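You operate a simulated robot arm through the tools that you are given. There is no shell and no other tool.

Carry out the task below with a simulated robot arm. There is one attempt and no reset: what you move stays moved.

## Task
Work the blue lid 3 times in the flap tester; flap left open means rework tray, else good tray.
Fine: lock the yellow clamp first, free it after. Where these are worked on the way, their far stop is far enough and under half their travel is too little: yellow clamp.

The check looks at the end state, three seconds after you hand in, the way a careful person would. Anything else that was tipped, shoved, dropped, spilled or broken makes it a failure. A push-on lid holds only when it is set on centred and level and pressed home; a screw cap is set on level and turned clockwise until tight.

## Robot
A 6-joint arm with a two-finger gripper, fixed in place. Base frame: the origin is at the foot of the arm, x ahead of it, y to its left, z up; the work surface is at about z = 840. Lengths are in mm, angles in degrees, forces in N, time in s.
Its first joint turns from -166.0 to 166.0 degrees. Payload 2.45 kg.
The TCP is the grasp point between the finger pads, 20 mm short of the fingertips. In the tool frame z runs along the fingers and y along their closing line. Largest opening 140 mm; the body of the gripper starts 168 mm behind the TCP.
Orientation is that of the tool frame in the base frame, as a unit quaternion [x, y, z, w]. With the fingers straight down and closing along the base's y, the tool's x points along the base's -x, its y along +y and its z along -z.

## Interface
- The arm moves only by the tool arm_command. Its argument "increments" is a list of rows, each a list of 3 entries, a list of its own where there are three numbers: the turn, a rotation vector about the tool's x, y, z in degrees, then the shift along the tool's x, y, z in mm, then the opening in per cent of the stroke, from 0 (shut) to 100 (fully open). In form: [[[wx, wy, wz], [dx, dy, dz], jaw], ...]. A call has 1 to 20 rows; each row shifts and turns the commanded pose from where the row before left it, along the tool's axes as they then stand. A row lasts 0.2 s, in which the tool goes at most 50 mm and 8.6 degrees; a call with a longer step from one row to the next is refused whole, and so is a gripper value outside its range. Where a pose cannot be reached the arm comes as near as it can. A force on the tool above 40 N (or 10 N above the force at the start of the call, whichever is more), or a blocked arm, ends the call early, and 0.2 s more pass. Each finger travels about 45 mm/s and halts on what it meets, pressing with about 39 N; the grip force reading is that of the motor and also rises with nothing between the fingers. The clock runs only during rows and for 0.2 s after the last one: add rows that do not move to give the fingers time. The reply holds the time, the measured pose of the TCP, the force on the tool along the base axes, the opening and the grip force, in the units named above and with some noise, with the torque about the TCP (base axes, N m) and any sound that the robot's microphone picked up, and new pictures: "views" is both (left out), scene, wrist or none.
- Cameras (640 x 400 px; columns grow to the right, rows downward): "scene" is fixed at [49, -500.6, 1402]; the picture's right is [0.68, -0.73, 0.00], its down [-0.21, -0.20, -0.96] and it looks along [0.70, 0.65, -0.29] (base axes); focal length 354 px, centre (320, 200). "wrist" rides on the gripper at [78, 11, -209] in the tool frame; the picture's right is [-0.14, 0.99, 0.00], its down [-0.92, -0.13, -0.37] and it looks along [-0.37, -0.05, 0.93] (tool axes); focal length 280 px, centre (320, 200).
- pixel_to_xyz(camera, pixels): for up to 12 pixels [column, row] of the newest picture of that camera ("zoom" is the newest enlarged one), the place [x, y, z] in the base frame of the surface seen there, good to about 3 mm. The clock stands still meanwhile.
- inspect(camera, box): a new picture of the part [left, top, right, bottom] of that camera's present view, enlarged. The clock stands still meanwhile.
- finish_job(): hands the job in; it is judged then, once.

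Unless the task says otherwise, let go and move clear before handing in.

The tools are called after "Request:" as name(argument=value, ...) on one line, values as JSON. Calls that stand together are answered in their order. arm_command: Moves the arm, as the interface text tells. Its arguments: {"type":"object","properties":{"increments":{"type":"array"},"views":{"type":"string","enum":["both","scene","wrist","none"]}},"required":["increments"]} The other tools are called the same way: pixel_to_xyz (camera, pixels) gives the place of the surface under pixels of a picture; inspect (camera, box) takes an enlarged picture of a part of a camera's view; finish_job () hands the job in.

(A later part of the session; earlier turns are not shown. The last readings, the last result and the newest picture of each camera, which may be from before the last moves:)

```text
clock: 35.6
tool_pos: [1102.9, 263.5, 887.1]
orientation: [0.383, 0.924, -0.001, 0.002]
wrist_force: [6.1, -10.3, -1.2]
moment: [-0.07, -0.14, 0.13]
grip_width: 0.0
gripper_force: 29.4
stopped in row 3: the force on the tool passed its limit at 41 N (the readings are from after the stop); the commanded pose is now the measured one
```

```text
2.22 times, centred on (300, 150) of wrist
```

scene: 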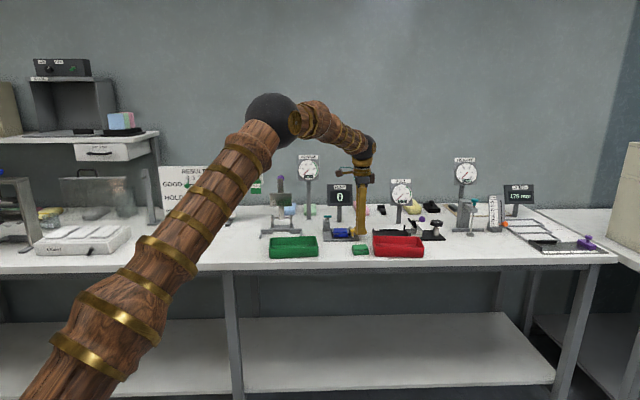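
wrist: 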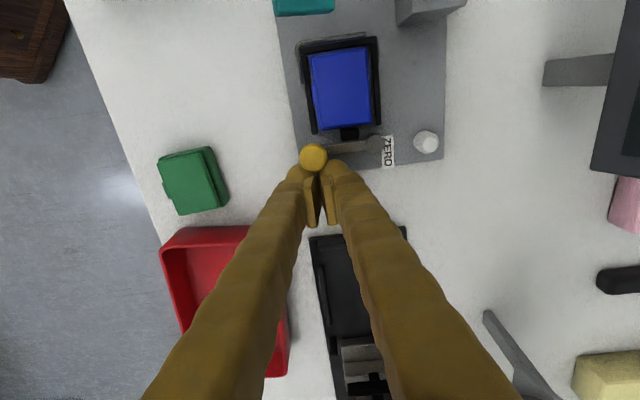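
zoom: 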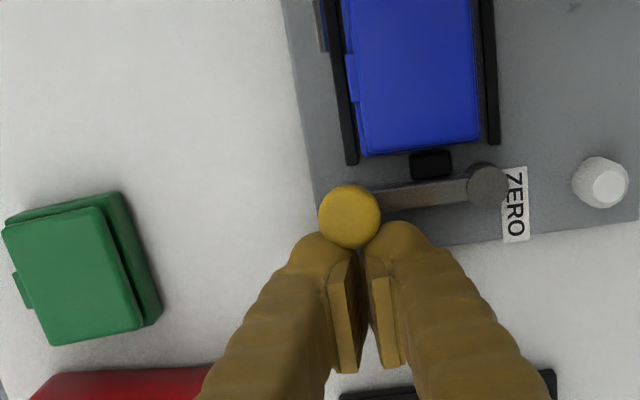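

The call stopped at 41 N with the pad against the box, so the clamp is at its stop or pressing the box home. I'll back off, rise, and check the box's seating and the clamp's position.

Request:
arm_command(increments=[[[0, 0, 0], [-8, 0, 0], 0], [[0, 0, 0], [-10, 0, 0], 0], [[0, 0, 0], [0, 0, -30], 0], [[0, 0, 0], [0, 0, -40], 0], [[0, 0, 0], [0, 0, -40], 0], [[0, 0, 0], [0, 0, 0], 0]], views="both")

Request:
inspect(camera="wrist", box=[260, 60, 400, 190])

Request:
inspect(camera="scene", box=[320, 200, 380, 245])

```text
clock: 37.0
tool_pos: [1114.2, 251.4, 998.2]
orientation: [0.384, 0.923, 0.0, 0.002]
wrist_force: [0.3, 0.5, -0.4]
moment: [0.01, 0.0, 0.0]
grip_width: 0.0
gripper_force: 29.0
```

scene: 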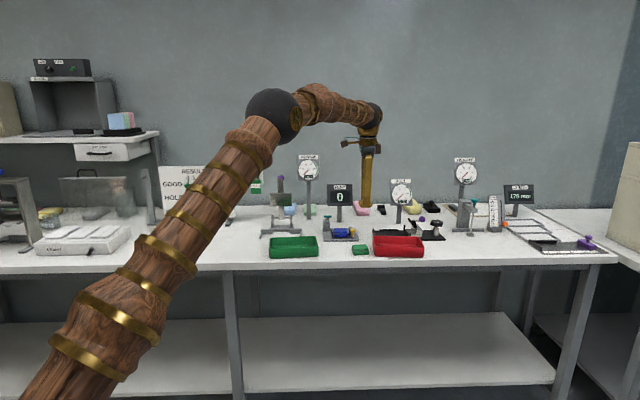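
wrist: 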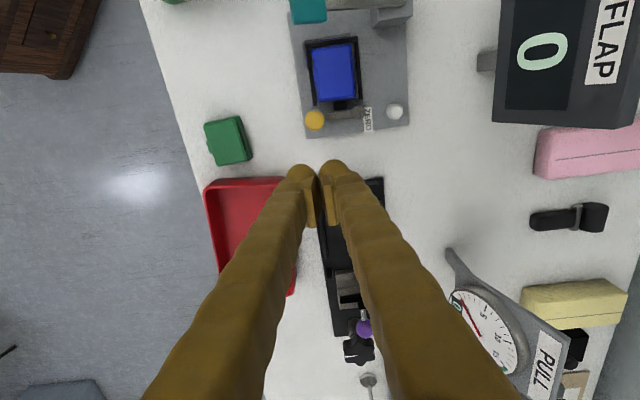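

```text
3.08 times, centred on (330, 125) of wrist
```

zoom: 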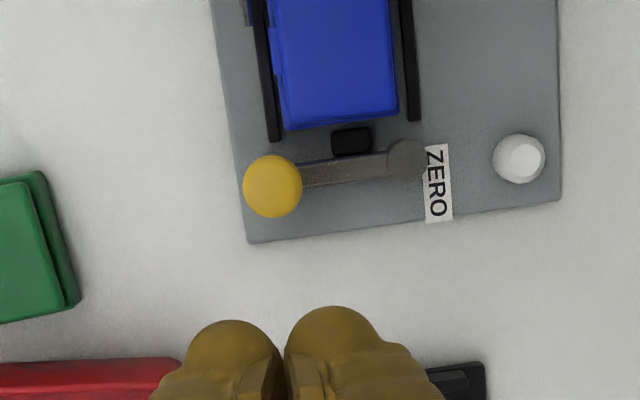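

```text
8.89 times, centred on (350, 222) of scene
```

zoom: 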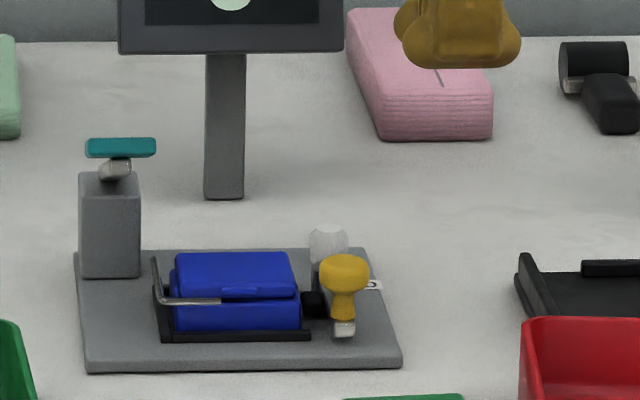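

The clamp lever now points straight at −v with its pad against the box's right end, and it stayed put when I let go. I'll check the seating gap at the left wall.

Request:
inspect(camera="wrist", box=[290, 20, 380, 120])

```text
4.00 times, centred on (335, 70) of wrist
```

zoom: 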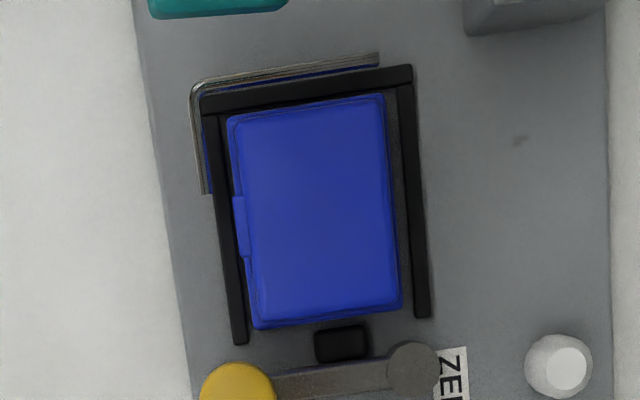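

Request:
pixel_to_xyz(camera="zoom", pixels=[[232, 122], [378, 98], [262, 322], [395, 305], [305, 85], [340, 80], [342, 330], [240, 225], [415, 200], [230, 220], [202, 150], [238, 382]])

```text
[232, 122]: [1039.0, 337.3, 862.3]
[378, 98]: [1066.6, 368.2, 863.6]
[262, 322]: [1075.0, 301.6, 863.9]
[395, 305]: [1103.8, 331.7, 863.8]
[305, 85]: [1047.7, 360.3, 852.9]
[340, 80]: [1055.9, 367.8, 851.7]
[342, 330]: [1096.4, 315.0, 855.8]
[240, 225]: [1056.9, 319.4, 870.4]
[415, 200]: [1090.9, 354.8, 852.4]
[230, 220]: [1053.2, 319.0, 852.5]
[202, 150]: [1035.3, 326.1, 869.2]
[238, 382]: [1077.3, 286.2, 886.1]
```

The base spans u 494–546.5 and the pad face is at about 546.5, so the clamp reached its own far stop and holds the box within a few mm of clearance. Next I'll move the closed fingers over the teal paddle centre at u≈467, v≈970.

Request:
arm_command(increments=[[[0, 0, 0], [36, 1.1, 0], 0], [[0, 0, 0], [36, 1.1, 0], 0], [[0, 0, 0], [36, 1.1, 0], 0], [[0, 0, 0], [35, 1.1, 0], 0], [[0, 0, 0], [0, 0, 10], 0], [[0, 0, 0], [0, 0, 10], 0], [[0, 0, 0], [0, 0, 0], 0]], views="both")

Request:
inspect(camera="scene", box=[315, 195, 385, 245])

Request:
inspect(camera="wrist", box=[250, 120, 410, 300])

```text
clock: 38.6
tool_pos: [1017.3, 357.1, 976.2]
orientation: [0.383, 0.924, 0.0, 0.002]
wrist_force: [0.0, 0.3, 0.1]
moment: [-0.02, -0.06, 0.01]
grip_width: 0.0
gripper_force: 28.8
```

scene: 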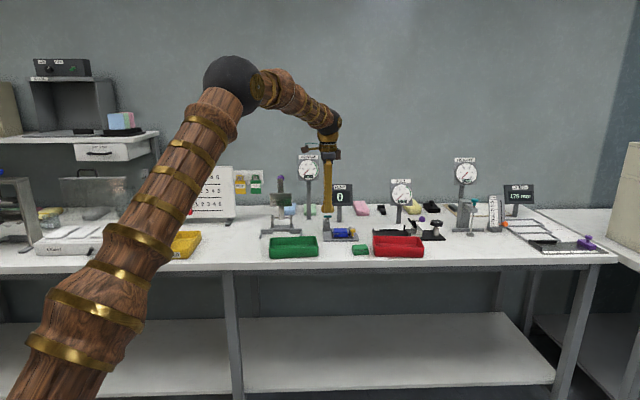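
wrist: 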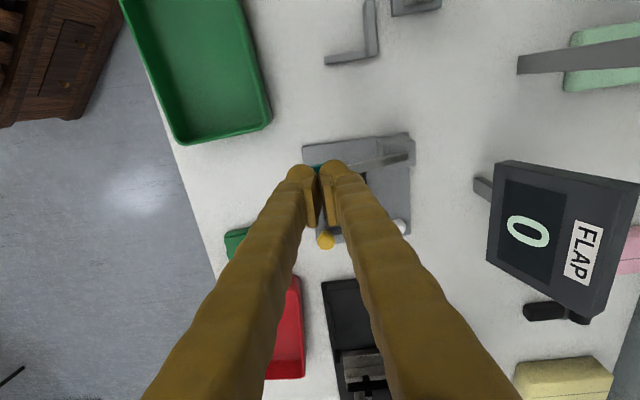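

```text
8.00 times, centred on (350, 220) of scene
```

zoom: 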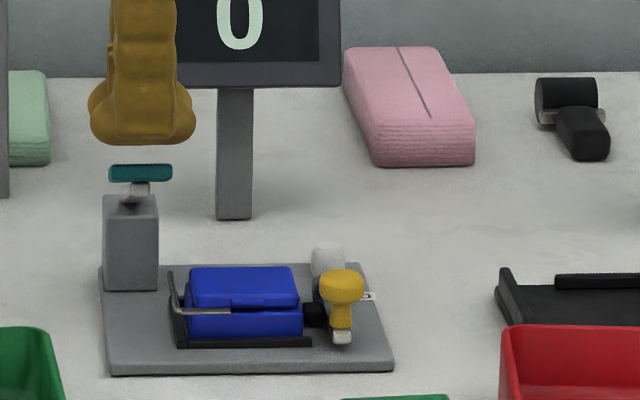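

```text
2.22 times, centred on (330, 210) of wrist
```

zoom: 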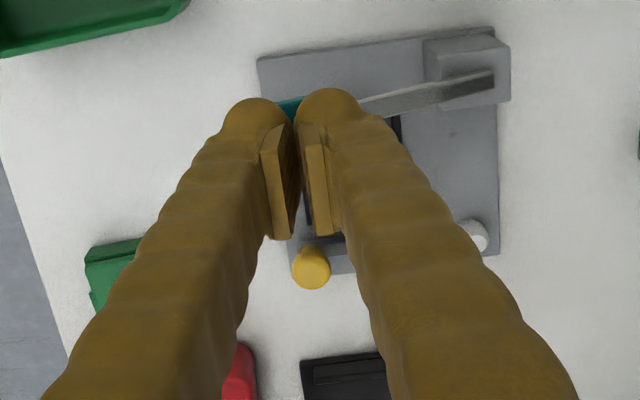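

The tips are centred about 15 mm above the paddle. I'll press down in one continuous stroke and look partway to see how the mechanism responds.

Request:
arm_command(increments=[[[0, 0, 0], [0, 0, 8], 0], [[0, 0, 0], [0, 0, 8], 0], [[0, 0, 0], [0, 0, 6], 0], [[0, 0, 0], [0, 0, 6], 0], [[0, 0, 0], [0, 0, 6], 0], [[0, 0, 0], [0, 0, 6], 0], [[0, 0, 0], [0, 0, 0], 0]], views="both")

Request:
inspect(camera="scene", box=[315, 195, 385, 245])

```text
clock: 40.2
tool_pos: [1016.3, 357.0, 937.0]
orientation: [0.384, 0.923, -0.001, 0.002]
wrist_force: [-1.2, -1.4, 3.3]
moment: [-0.02, 0.05, 0.03]
grip_width: 0.0
gripper_force: 29.3
```

scene: 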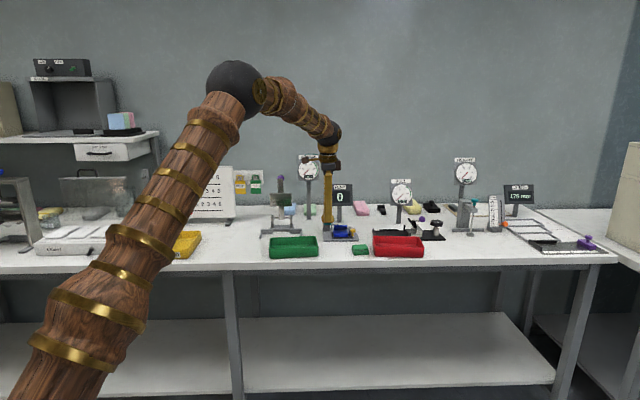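
wrist: 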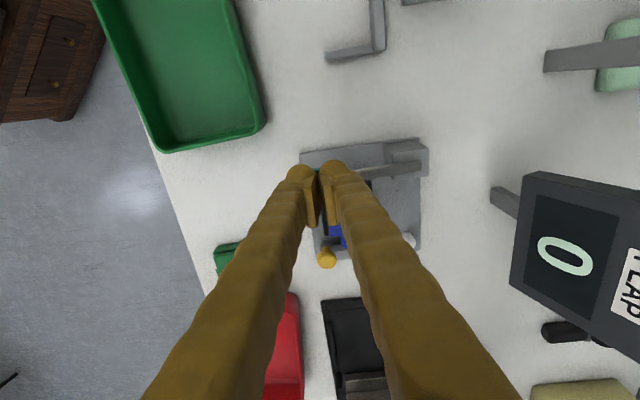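

```text
8.00 times, centred on (350, 220) of scene
```

zoom: 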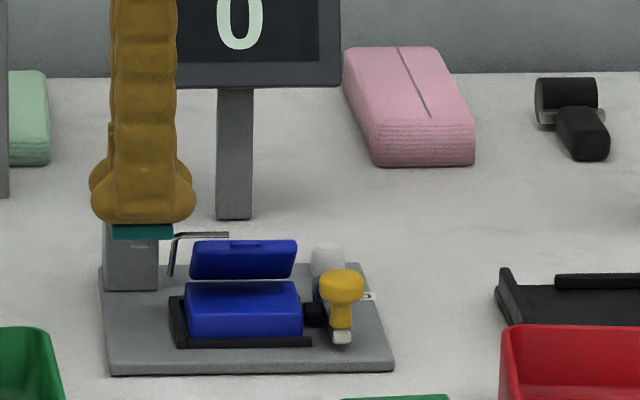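

The wire has lifted the lid as the paddle goes down, with only 3 N of force, and the counter still reads 0. I'll continue the same stroke to its end.

Request:
arm_command(increments=[[[0, 0, 0], [0, 0, 5], 0], [[0, 0, 0], [0, 0, 5], 0], [[0, 0, 0], [0, 0, 0], 0]], views="both")

Request:
inspect(camera="scene", box=[315, 195, 385, 245])

```text
clock: 41.0
tool_pos: [1016.7, 356.1, 926.9]
orientation: [0.383, 0.924, -0.001, 0.002]
wrist_force: [0.2, -1.0, 2.7]
moment: [-0.03, 0.06, -0.02]
grip_width: 5.8
gripper_force: 29.8
```

scene: 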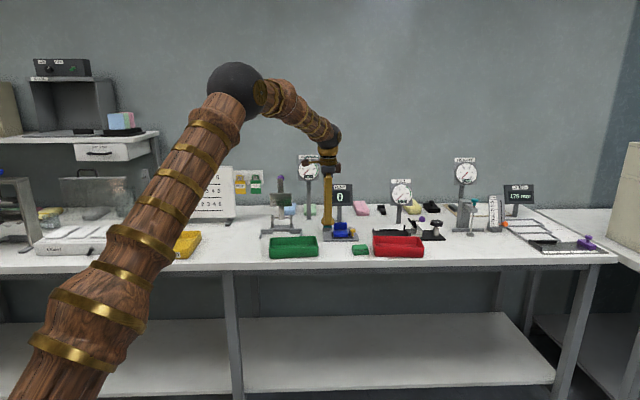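
wrist: 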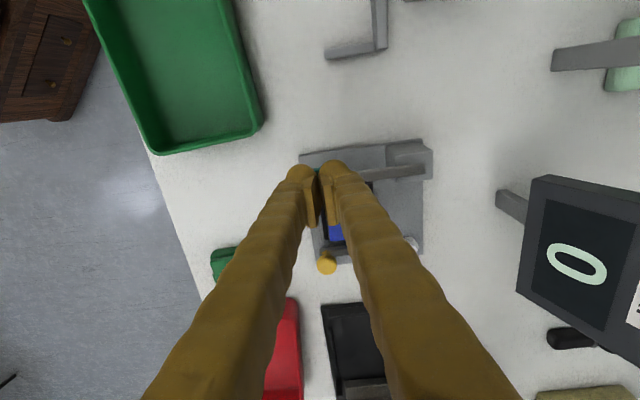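

```text
8.00 times, centred on (350, 220) of scene
```

zoom: 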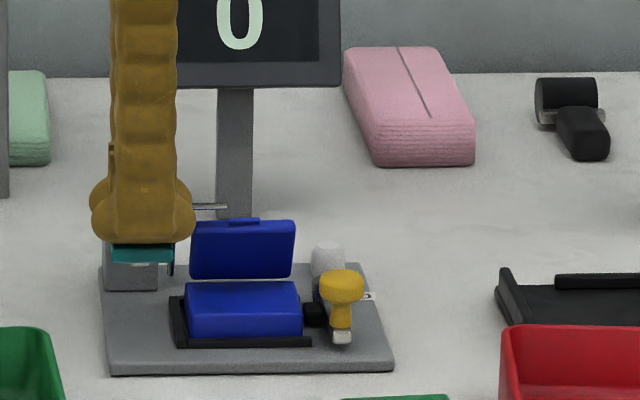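

The lid is nearly upright, but the grip width now reads 5.8 mm, so something may be pressing a finger. I suspect the rising wire at (210,207), so I'll look closely before continuing.

Request:
inspect(camera="scene", box=[320, 205, 350, 235])

Request:
inspect(camera="wrist", box=[280, 140, 380, 240])

```text
13.33 times, centred on (335, 220) of scene
```

zoom: 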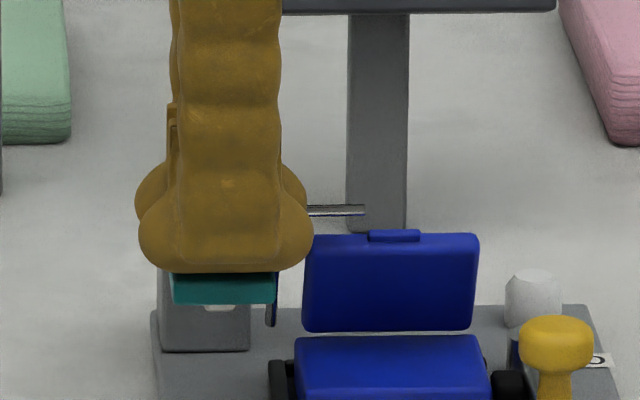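

```text
4.00 times, centred on (330, 190) of wrist
```

zoom: 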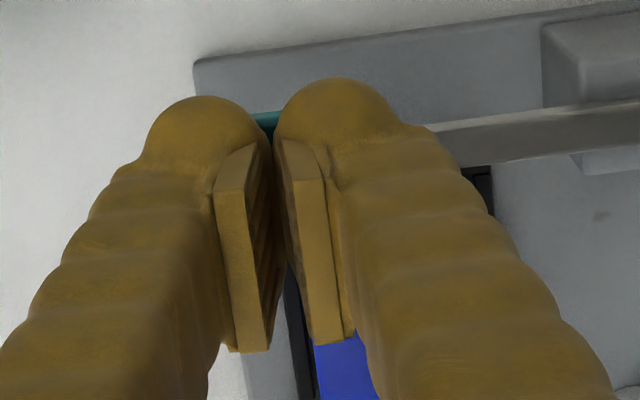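

Request:
inspect(camera="scene", box=[325, 208, 355, 232])

```text
16.00 times, centred on (340, 220) of scene
```

zoom: 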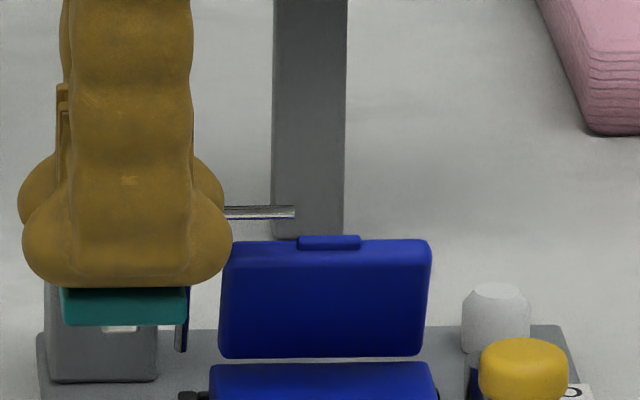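

Request:
pixel_to_xyz(camera="zoom", pixels=[[250, 212], [285, 212], [215, 190], [228, 230], [180, 340], [125, 305], [330, 243], [330, 350], [235, 250], [420, 250], [100, 295], [125, 270]])

```text
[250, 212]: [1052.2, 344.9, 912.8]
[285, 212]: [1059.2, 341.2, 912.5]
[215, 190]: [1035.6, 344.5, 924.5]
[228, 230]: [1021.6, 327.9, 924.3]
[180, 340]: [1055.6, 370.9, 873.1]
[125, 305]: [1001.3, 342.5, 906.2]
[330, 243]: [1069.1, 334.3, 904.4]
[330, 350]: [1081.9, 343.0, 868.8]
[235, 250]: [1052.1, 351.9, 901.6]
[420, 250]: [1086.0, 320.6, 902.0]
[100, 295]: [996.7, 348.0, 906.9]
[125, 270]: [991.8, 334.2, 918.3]
```

The raised wire (v≈989, z≈913, from u≈487) is touching the side of the far fingertip. I'll slide the tool 12 mm toward −u along the paddle, which clears the wire while keeping the paddle held down.

Request:
arm_command(increments=[[[0, 0, 0], [4, 0, 0], 0], [[0, 0, 0], [4, 0, 0], 0], [[0, 0, 0], [4, 0, 0], 0], [[0, 0, 0], [0, 0, 0], 0]], views="both")

Request:
inspect(camera="scene", box=[315, 195, 385, 245])

```text
clock: 42.0
tool_pos: [1009.9, 366.6, 927.5]
orientation: [0.383, 0.924, 0.0, 0.002]
wrist_force: [0.4, 1.4, 1.8]
moment: [-0.01, -0.04, 0.02]
grip_width: 0.0
gripper_force: 29.4
```

scene: 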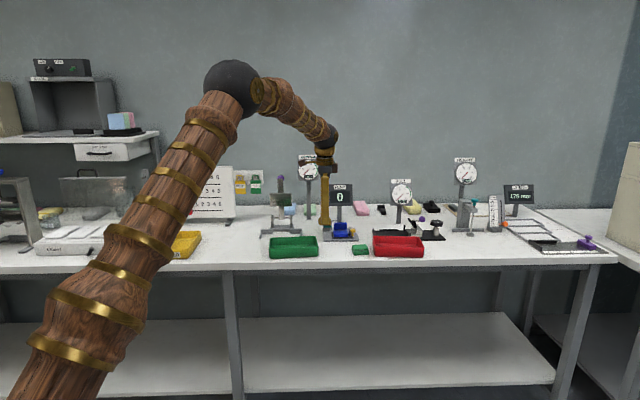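
wrist: 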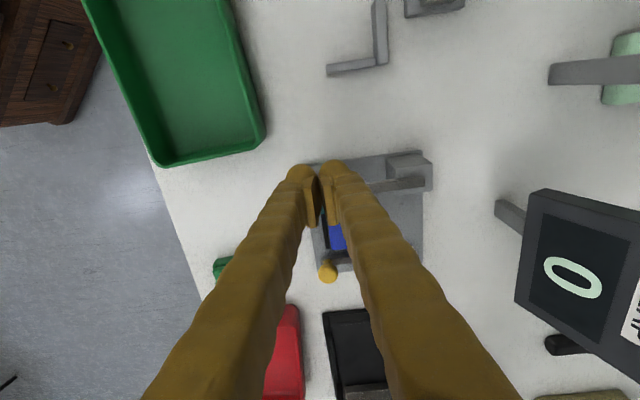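

```text
8.00 times, centred on (350, 220) of scene
```

zoom: 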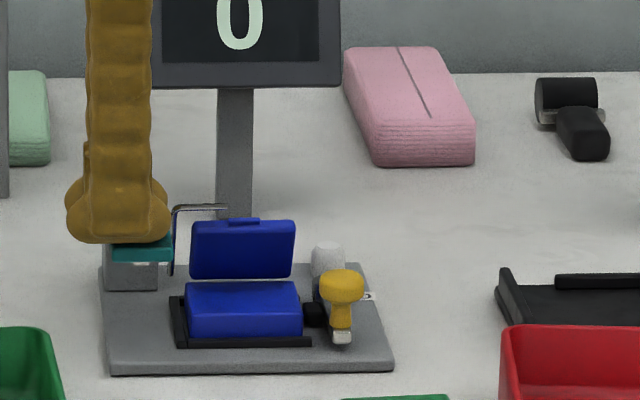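

The fingers are clear of the wire and fully closed again, with the lid still held up. I'll continue pressing to the end of travel.

Request:
arm_command(increments=[[[0, 0, 0], [0, 0, 4], 0], [[0, 0, 0], [0, 0, 4], 0], [[0, 0, 0], [0, 0, 4], 0], [[0, 0, 0], [0, 0, 0], 0]], views="both")

Request:
inspect(camera="scene", box=[315, 195, 385, 245])

```text
clock: 43.0
tool_pos: [1007.9, 364.5, 914.8]
orientation: [0.384, 0.923, -0.001, 0.002]
wrist_force: [0.6, -1.4, 5.1]
moment: [0.0, -0.04, -0.01]
grip_width: 0.0
gripper_force: 28.9
```

scene: 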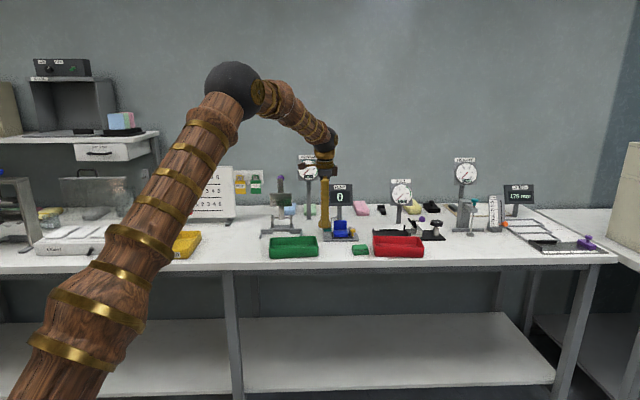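
wrist: 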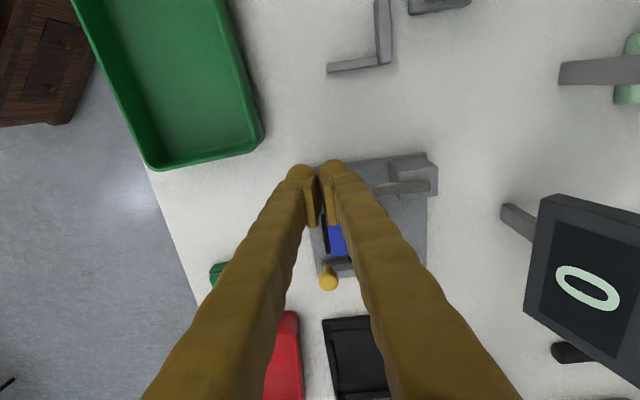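

```text
8.00 times, centred on (350, 220) of scene
```

zoom: 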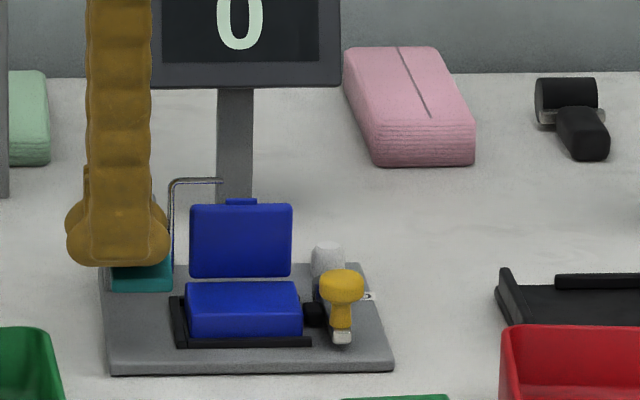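

The lid is upright now and the force is 5 N. I'll press further until the lever's stop.

Request:
arm_command(increments=[[[0, 0, 0], [0, 0, 4], 0], [[0, 0, 0], [0, 0, 4], 0], [[0, 0, 0], [0, 0, 3], 0], [[0, 0, 0], [0, 0, 0], 0]], views="both")

Request:
inspect(camera="scene", box=[315, 195, 385, 245])

```text
clock: 43.9
tool_pos: [1010.5, 366.0, 910.6]
orientation: [0.382, 0.924, 0.002, 0.003]
wrist_force: [1.7, 1.0, 13.3]
moment: [0.04, -0.07, 0.0]
grip_width: 0.0
gripper_force: 29.1
stopped in row 4: the force on the tool passed its limit at 42 N (the readings are from after the stop); the commanded pose is now the measured one
```

scene: 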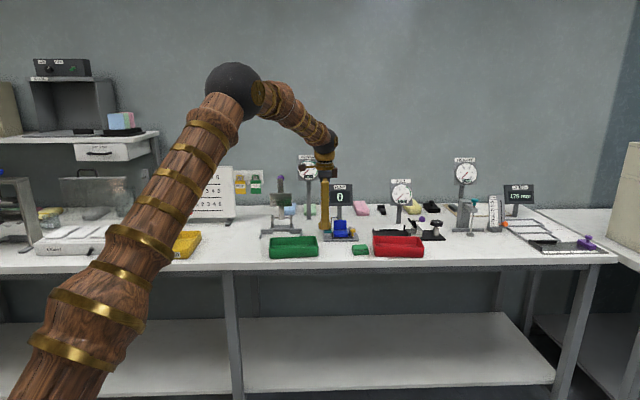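
wrist: 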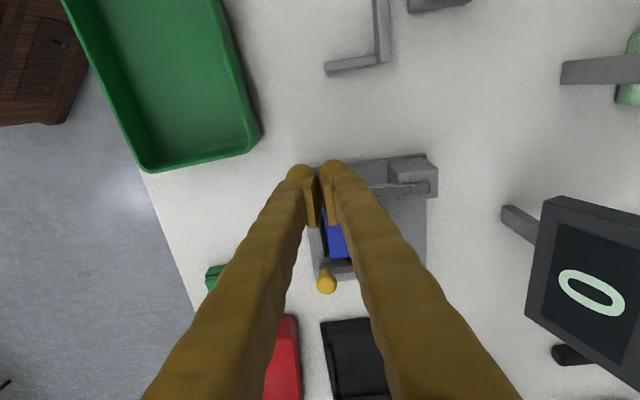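

```text
8.00 times, centred on (350, 220) of scene
```

zoom: 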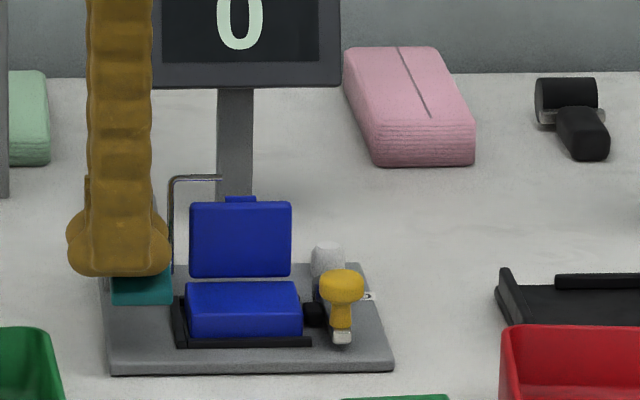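

The lever hit its stop at 42 N with the lid fully upright, and the counter still shows 0, so it likely counts on the return. I'll raise the tool steadily and let the paddle come back.

Request:
arm_command(increments=[[[0, 0, 0], [0, 0, -6], 0], [[0, 0, 0], [0, 0, -6], 0], [[0, 0, 0], [0, 0, -6], 0], [[0, 0, 0], [0, 0, -6], 0], [[0, 0, 0], [0, 0, -6], 0], [[0, 0, 0], [0, 0, -6], 0], [[0, 0, 0], [0, 0, -6], 0], [[0, 0, 0], [0, 0, -6], 0], [[0, 0, 0], [0, 0, -6], 0], [[0, 0, 0], [0, 0, -6], 0], [[0, 0, 0], [0, 0, 0], 0]], views="both")

Request:
inspect(camera="scene", box=[315, 180, 385, 245])

```text
clock: 46.3
tool_pos: [1009.7, 365.6, 967.7]
orientation: [0.383, 0.924, 0.002, 0.002]
wrist_force: [0.4, -0.1, -0.4]
moment: [0.0, -0.01, 0.01]
grip_width: 0.0
gripper_force: 29.4
```

scene: 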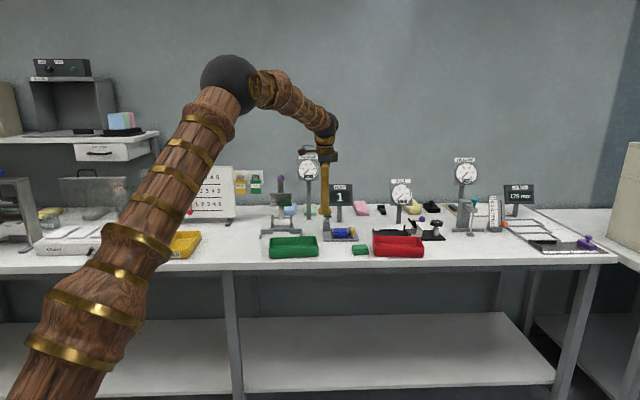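
wrist: 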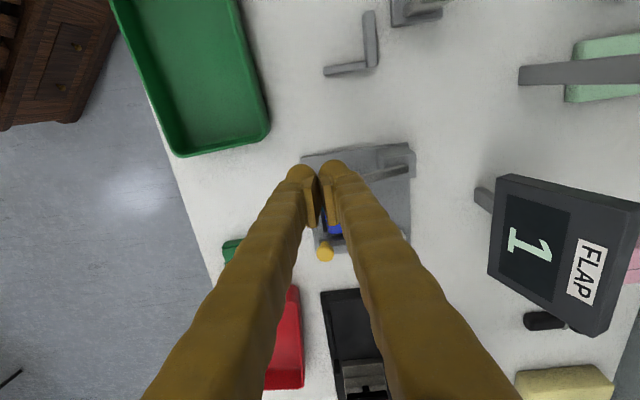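

```text
6.15 times, centred on (350, 212) of scene
```

zoom: 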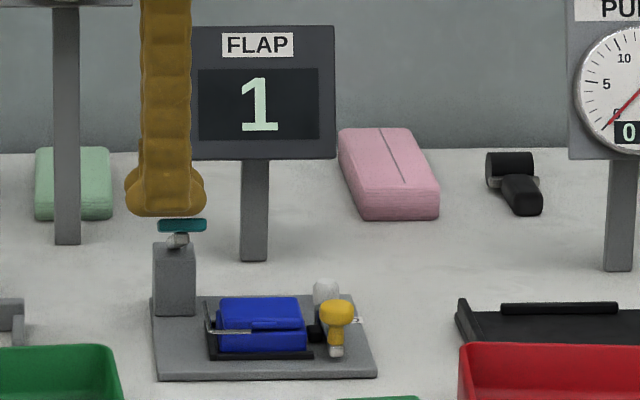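

The counter now reads 1, the paddle sprang back and the lid closed. I'll do the second full stroke from the same spot.

Request:
arm_command(increments=[[[0, 0, 0], [0, 0, 8], 0], [[0, 0, 0], [0, 0, 8], 0], [[0, 0, 0], [0, 0, 7], 0], [[0, 0, 0], [0, 0, 7], 0], [[0, 0, 0], [0, 0, 7], 0], [[0, 0, 0], [0, 0, 7], 0], [[0, 0, 0], [0, 0, 6], 0], [[0, 0, 0], [0, 0, 4], 0], [[0, 0, 0], [0, 0, 4], 0], [[0, 0, 0], [0, 0, 0], 0], [[0, 0, 0], [0, 0, 0], 0]], views="scene")

Request:
inspect(camera="scene", box=[315, 180, 385, 245])

```text
clock: 48.7
tool_pos: [1009.9, 366.7, 909.1]
orientation: [0.382, 0.924, 0.002, 0.002]
wrist_force: [3.8, -0.1, 5.6]
moment: [0.02, -0.09, -0.01]
grip_width: 0.1
gripper_force: 29.5
```

scene: 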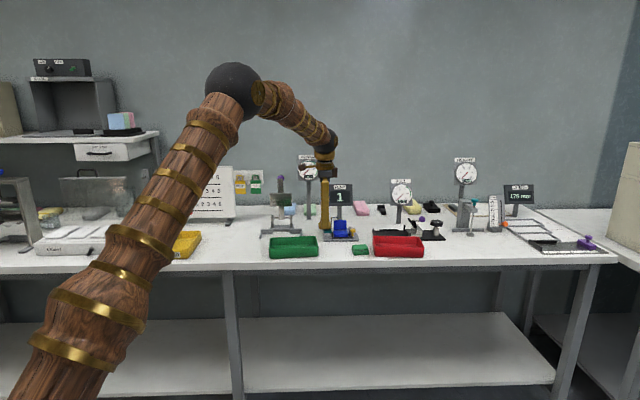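

```text
6.15 times, centred on (350, 212) of scene
```

zoom: 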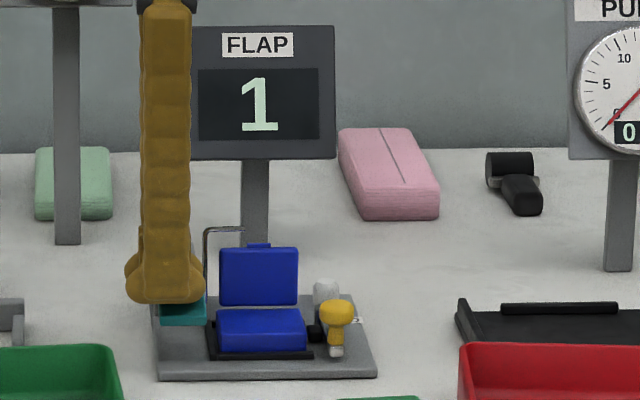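

The paddle is fully down at z 909 with the lid upright on the second stroke. I'll raise to release it.

Request:
arm_command(increments=[[[0, 0, 0], [0, 0, -6], 0], [[0, 0, 0], [0, 0, -6], 0], [[0, 0, 0], [0, 0, -6], 0], [[0, 0, 0], [0, 0, -6], 0], [[0, 0, 0], [0, 0, -6], 0], [[0, 0, 0], [0, 0, -6], 0], [[0, 0, 0], [0, 0, -6], 0], [[0, 0, 0], [0, 0, -6], 0], [[0, 0, 0], [0, 0, -6], 0], [[0, 0, 0], [0, 0, -4], 0], [[0, 0, 0], [0, 0, 0], 0], [[0, 0, 0], [0, 0, 0], 0]], views="scene")

Request:
inspect(camera="scene", box=[315, 180, 385, 245])

```text
clock: 51.3
tool_pos: [1009.5, 366.1, 966.8]
orientation: [0.383, 0.924, 0.001, 0.002]
wrist_force: [-0.7, 0.2, -1.1]
moment: [0.0, -0.01, -0.01]
grip_width: 0.1
gripper_force: 29.2
```

scene: 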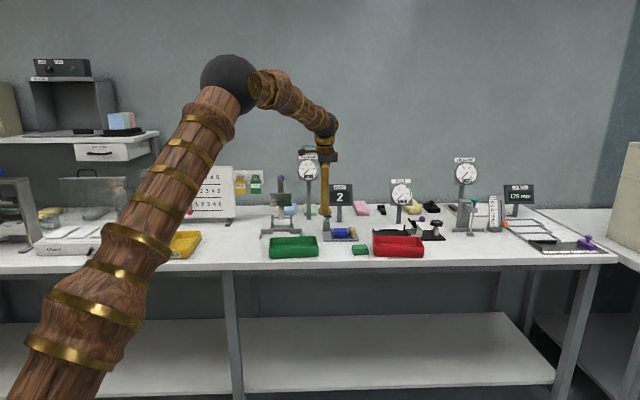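

```text
6.15 times, centred on (350, 212) of scene
```

zoom: 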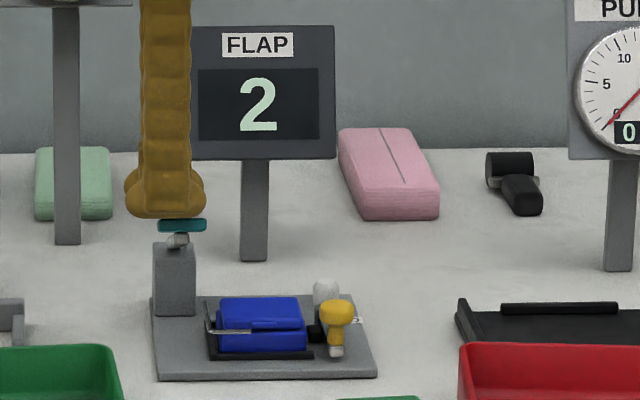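

The counter reads 2 and the lid is shut again. Third stroke down now.

Request:
arm_command(increments=[[[0, 0, 0], [0, 0, 8], 0], [[0, 0, 0], [0, 0, 8], 0], [[0, 0, 0], [0, 0, 7], 0], [[0, 0, 0], [0, 0, 7], 0], [[0, 0, 0], [0, 0, 7], 0], [[0, 0, 0], [0, 0, 7], 0], [[0, 0, 0], [0, 0, 6], 0], [[0, 0, 0], [0, 0, 4], 0], [[0, 0, 0], [0, 0, 3.5], 0], [[0, 0, 0], [0, 0, 0], 0], [[0, 0, 0], [0, 0, 0], 0]], views="scene")

Request:
inspect(camera="scene", box=[315, 180, 385, 245])

```text
clock: 53.7
tool_pos: [1010.3, 364.5, 910.5]
orientation: [0.382, 0.924, 0.002, 0.002]
wrist_force: [0.0, 4.0, 5.4]
moment: [0.1, -0.07, 0.01]
grip_width: 0.0
gripper_force: 29.9
```

scene: 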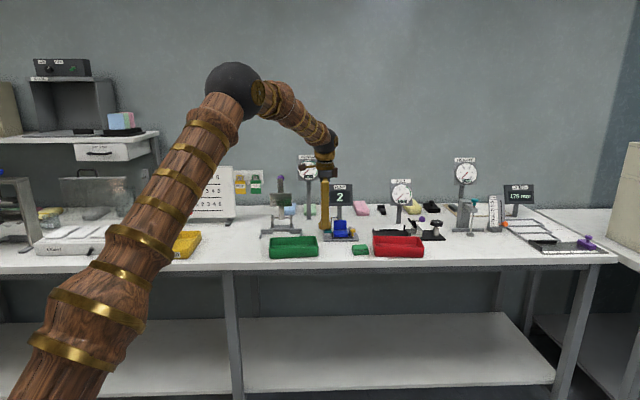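

```text
6.15 times, centred on (350, 212) of scene
```

zoom: 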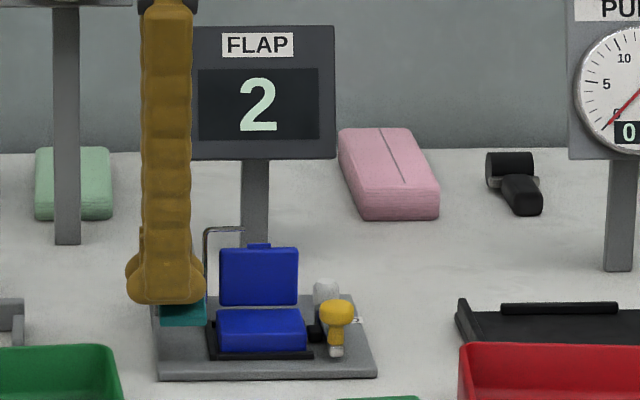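

The third stroke is fully down with the lid upright. I'll release it by raising, and go a bit higher so the paddle is clear.

Request:
arm_command(increments=[[[0, 0, 0], [0, 0, -6], 0], [[0, 0, 0], [0, 0, -6], 0], [[0, 0, 0], [0, 0, -6], 0], [[0, 0, 0], [0, 0, -6], 0], [[0, 0, 0], [0, 0, -6], 0], [[0, 0, 0], [0, 0, -6], 0], [[0, 0, 0], [0, 0, -6], 0], [[0, 0, 0], [0, 0, -6], 0], [[0, 0, 0], [0, 0, -6], 0], [[0, 0, 0], [0, 0, -20], 0], [[0, 0, 0], [0, 0, -20], 0], [[0, 0, 0], [0, 0, 0], 0]], views="both")

Request:
inspect(camera="scene", box=[315, 180, 385, 245])

Request:
inspect(camera="scene", box=[328, 220, 368, 245])

```text
clock: 56.3
tool_pos: [1009.0, 367.2, 1003.3]
orientation: [0.382, 0.924, 0.002, 0.003]
wrist_force: [-1.0, 0.1, -0.9]
moment: [0.02, 0.01, 0.03]
grip_width: 0.0
gripper_force: 29.9
```

scene: 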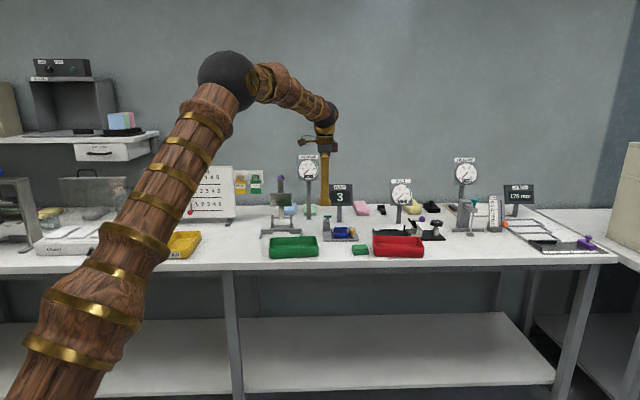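
wrist: 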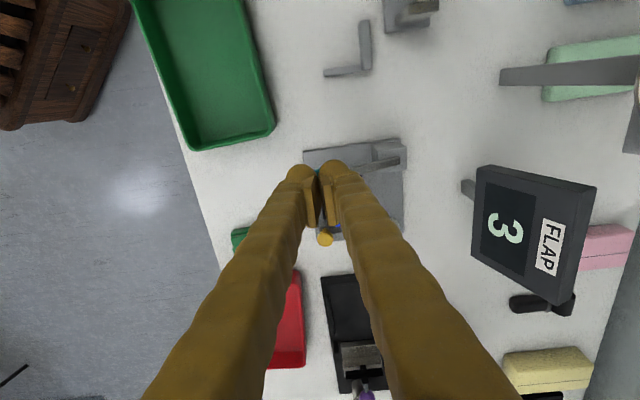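

```text
6.15 times, centred on (350, 212) of scene
```

zoom: 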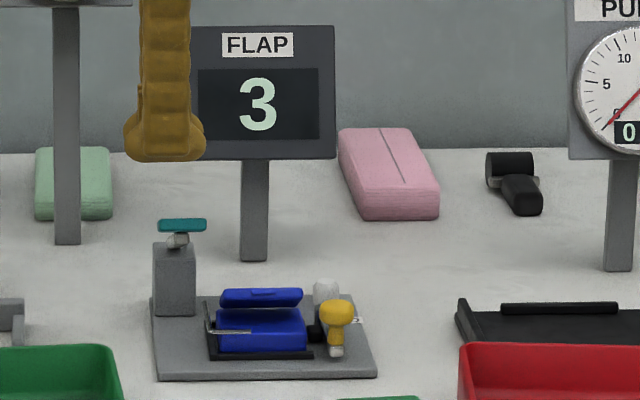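

```text
16.00 times, centred on (348, 232) of scene
```

zoom: 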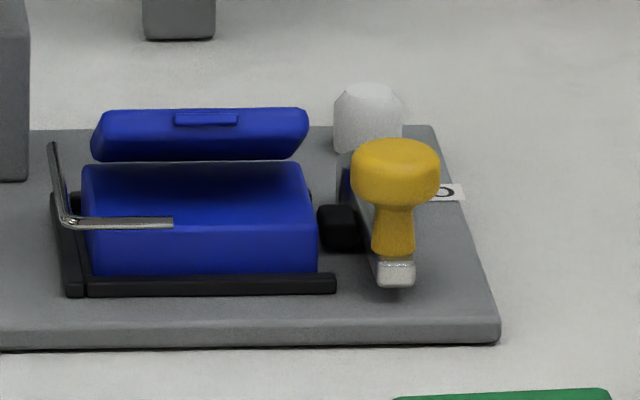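

The counter reads 3 and the wire is back down, but the flap is standing open (16× zoom: lid 90–310, 105–160). I'll wait a moment to see whether it settles before deciding.

Request:
arm_command(increments=[[[0, 0, 0], [0, 0, 0], 0], [[0, 0, 0], [0, 0, 0], 0], [[0, 0, 0], [0, 0, 0], 0], [[0, 0, 0], [0, 0, 0], 0], [[0, 0, 0], [0, 0, 0], 0], [[0, 0, 0], [0, 0, 0], 0], [[0, 0, 0], [0, 0, 0], 0], [[0, 0, 0], [0, 0, 0], 0]], views="scene")

Request:
inspect(camera="scene", box=[328, 220, 368, 245])

```text
clock: 58.1
tool_pos: [1009.2, 367.7, 1003.8]
orientation: [0.383, 0.924, 0.003, 0.003]
wrist_force: [-0.7, 0.0, 0.7]
moment: [-0.03, 0.01, -0.01]
grip_width: 0.0
gripper_force: 29.4
```

scene: 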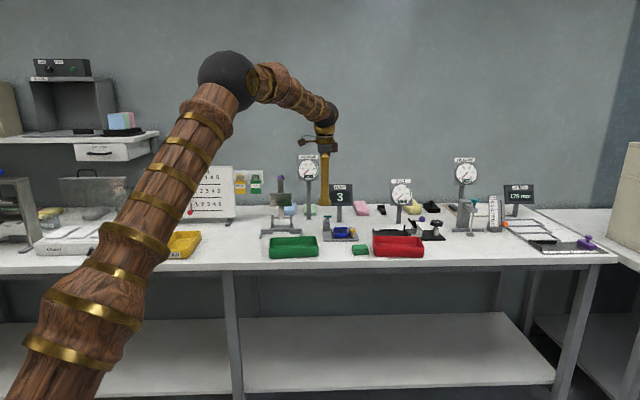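

```text
16.00 times, centred on (348, 232) of scene
```

zoom: 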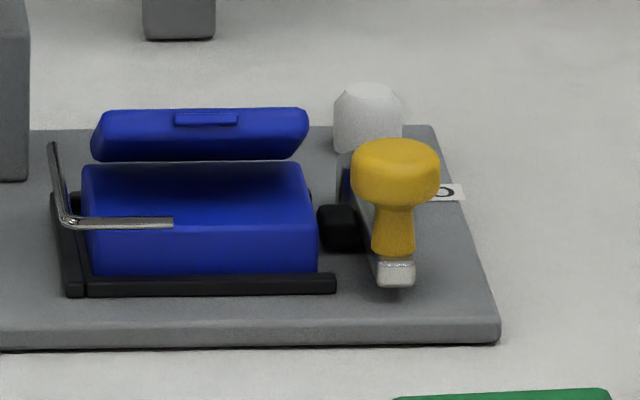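

The flap stays open, so this box goes to the rework tray. First I'll free the clamp: I'll move to the knob's inner side at u≈524, v≈947, with the tips staying at z≈872 above the wire, and check before pushing.

Request:
arm_command(increments=[[[0, 0, 0], [-35.2, -13.3, 0], 0], [[0, 0, 0], [-35.2, -13.3, 0], 0], [[0, 0, 0], [0, 0, 28], 0], [[0, 0, 0], [0, 0, 28], 0], [[0, 0, 0], [0, 0, 28], 0], [[0, 0, 0], [0, 0, 0], 0]], views="both")

Request:
inspect(camera="wrist", box=[240, 100, 400, 280])

Request:
inspect(camera="scene", box=[315, 200, 385, 250])

```text
clock: 59.5
tool_pos: [1039.5, 297.7, 923.3]
orientation: [0.385, 0.923, 0.001, 0.002]
wrist_force: [-0.3, -0.2, 0.0]
moment: [0.03, -0.01, -0.01]
grip_width: 0.0
gripper_force: 29.2
```

scene: 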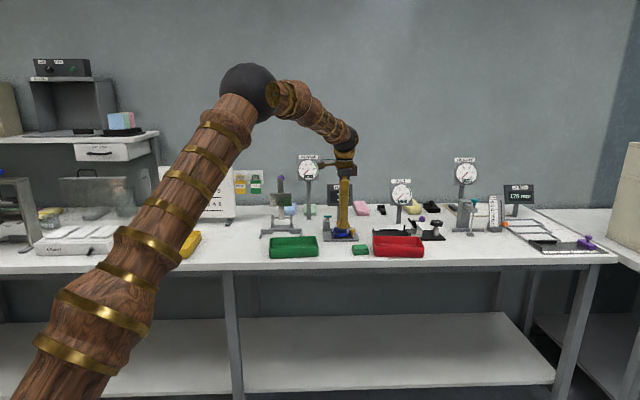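
wrist: 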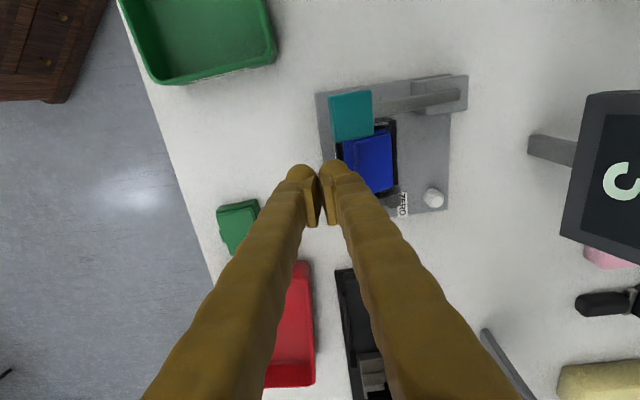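

```text
2.22 times, centred on (320, 190) of wrist
```

zoom: 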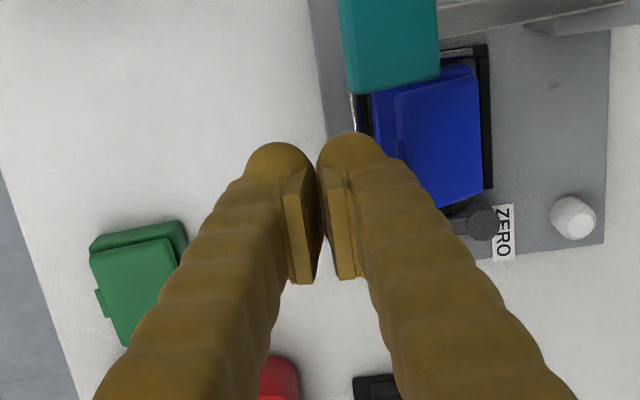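

```text
8.00 times, centred on (350, 225) of scene
```

zoom: 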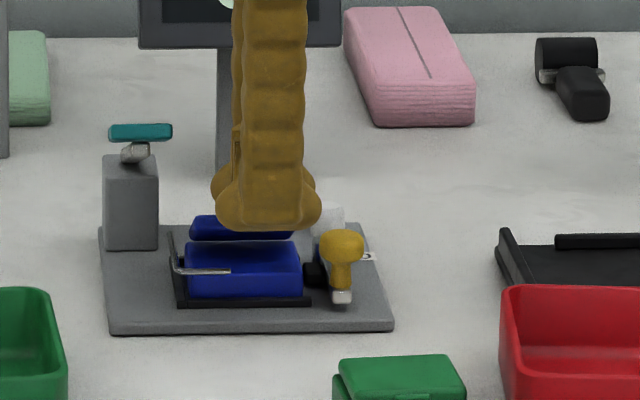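

The tool is at u≈524.5, v≈945.6, in front of the open lid and beside the knob. I'll descend to TCP z≈892 and start pushing toward +u.

Request:
arm_command(increments=[[[0, 0, 0], [0, 0, 16], 0], [[0, 0, 0], [0, 0, 15], 0], [[0, 0, 0], [0, 0, 0], 0]], views="both")

Request:
inspect(camera="scene", box=[315, 200, 385, 250])

Request:
inspect(camera="wrist", box=[240, 100, 400, 280])

```text
clock: 60.3
tool_pos: [1039.7, 297.1, 891.0]
orientation: [0.383, 0.924, 0.002, 0.003]
wrist_force: [0.4, 0.1, -0.1]
moment: [0.02, 0.03, 0.0]
grip_width: 0.0
gripper_force: 29.3
```

scene: 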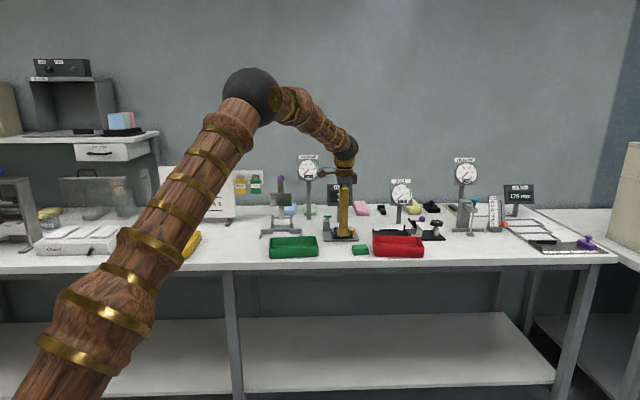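
wrist: 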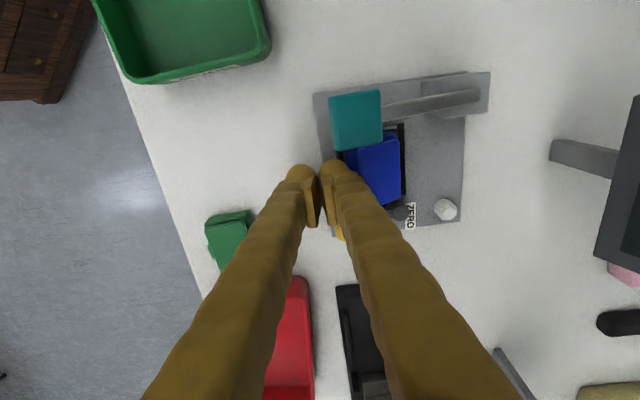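

```text
8.00 times, centred on (350, 225) of scene
```

zoom: 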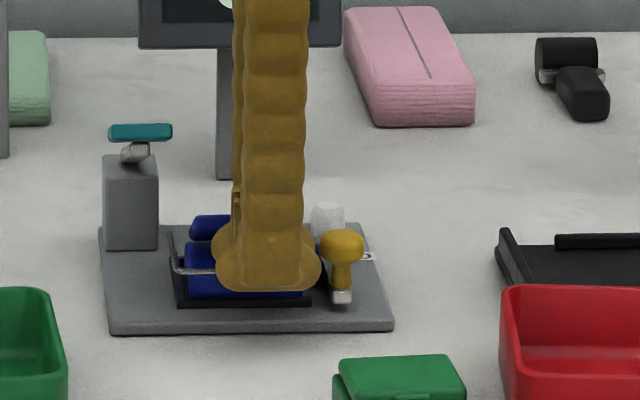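

```text
2.22 times, centred on (320, 190) of wrist
```

zoom: 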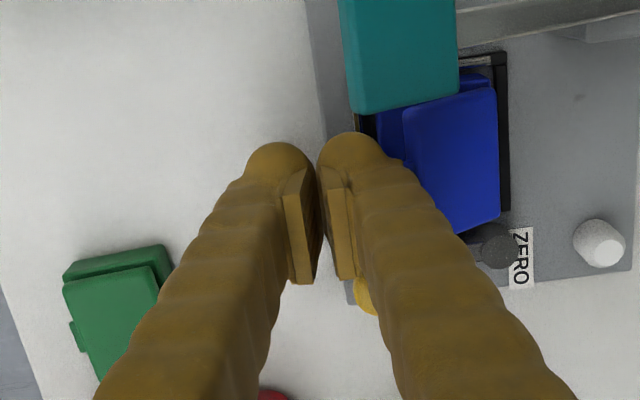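

No contact yet and the knob is just ahead at +u. I'll push along +u in steps.

Request:
arm_command(increments=[[[0, 0, 0], [-7, 0, 0], 0], [[0, 0, 0], [-7, 0, 0], 0], [[0, 0, 0], [-7, 0, 0], 0], [[0, 0, 0], [-7, 0, 0], 0], [[0, 0, 0], [0, 0, 0], 0]], views="both")

Request:
inspect(camera="scene", box=[315, 200, 385, 250])

```text
clock: 61.5
tool_pos: [1060.6, 278.3, 889.9]
orientation: [0.384, 0.923, 0.002, 0.003]
wrist_force: [0.4, -1.2, 0.2]
moment: [-0.07, 0.0, 0.0]
grip_width: 0.0
gripper_force: 29.9
```

scene: 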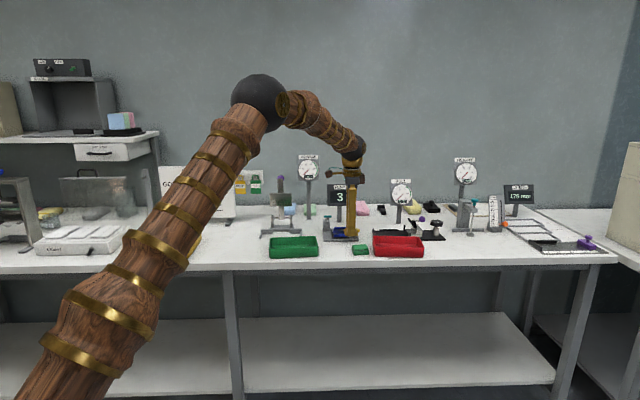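
wrist: 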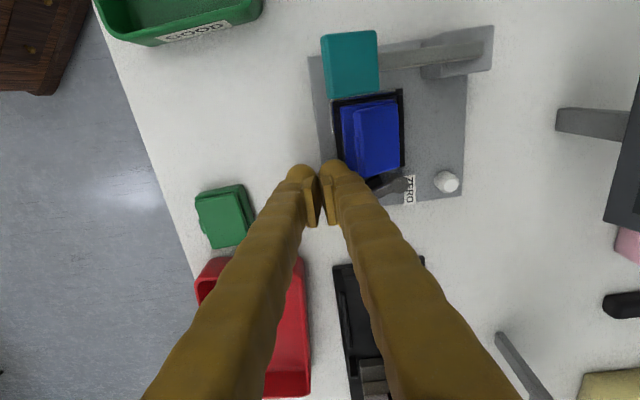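

```text
8.00 times, centred on (350, 225) of scene
```

zoom: 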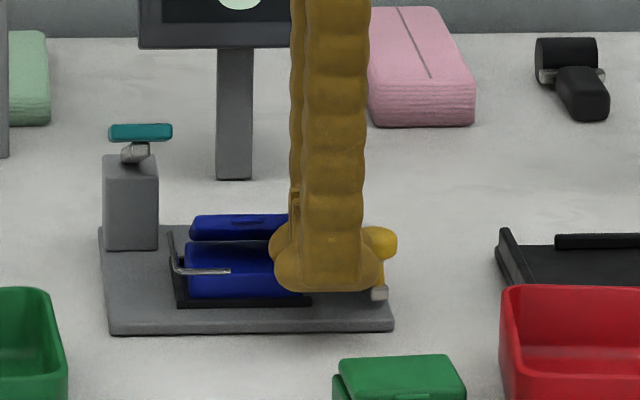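

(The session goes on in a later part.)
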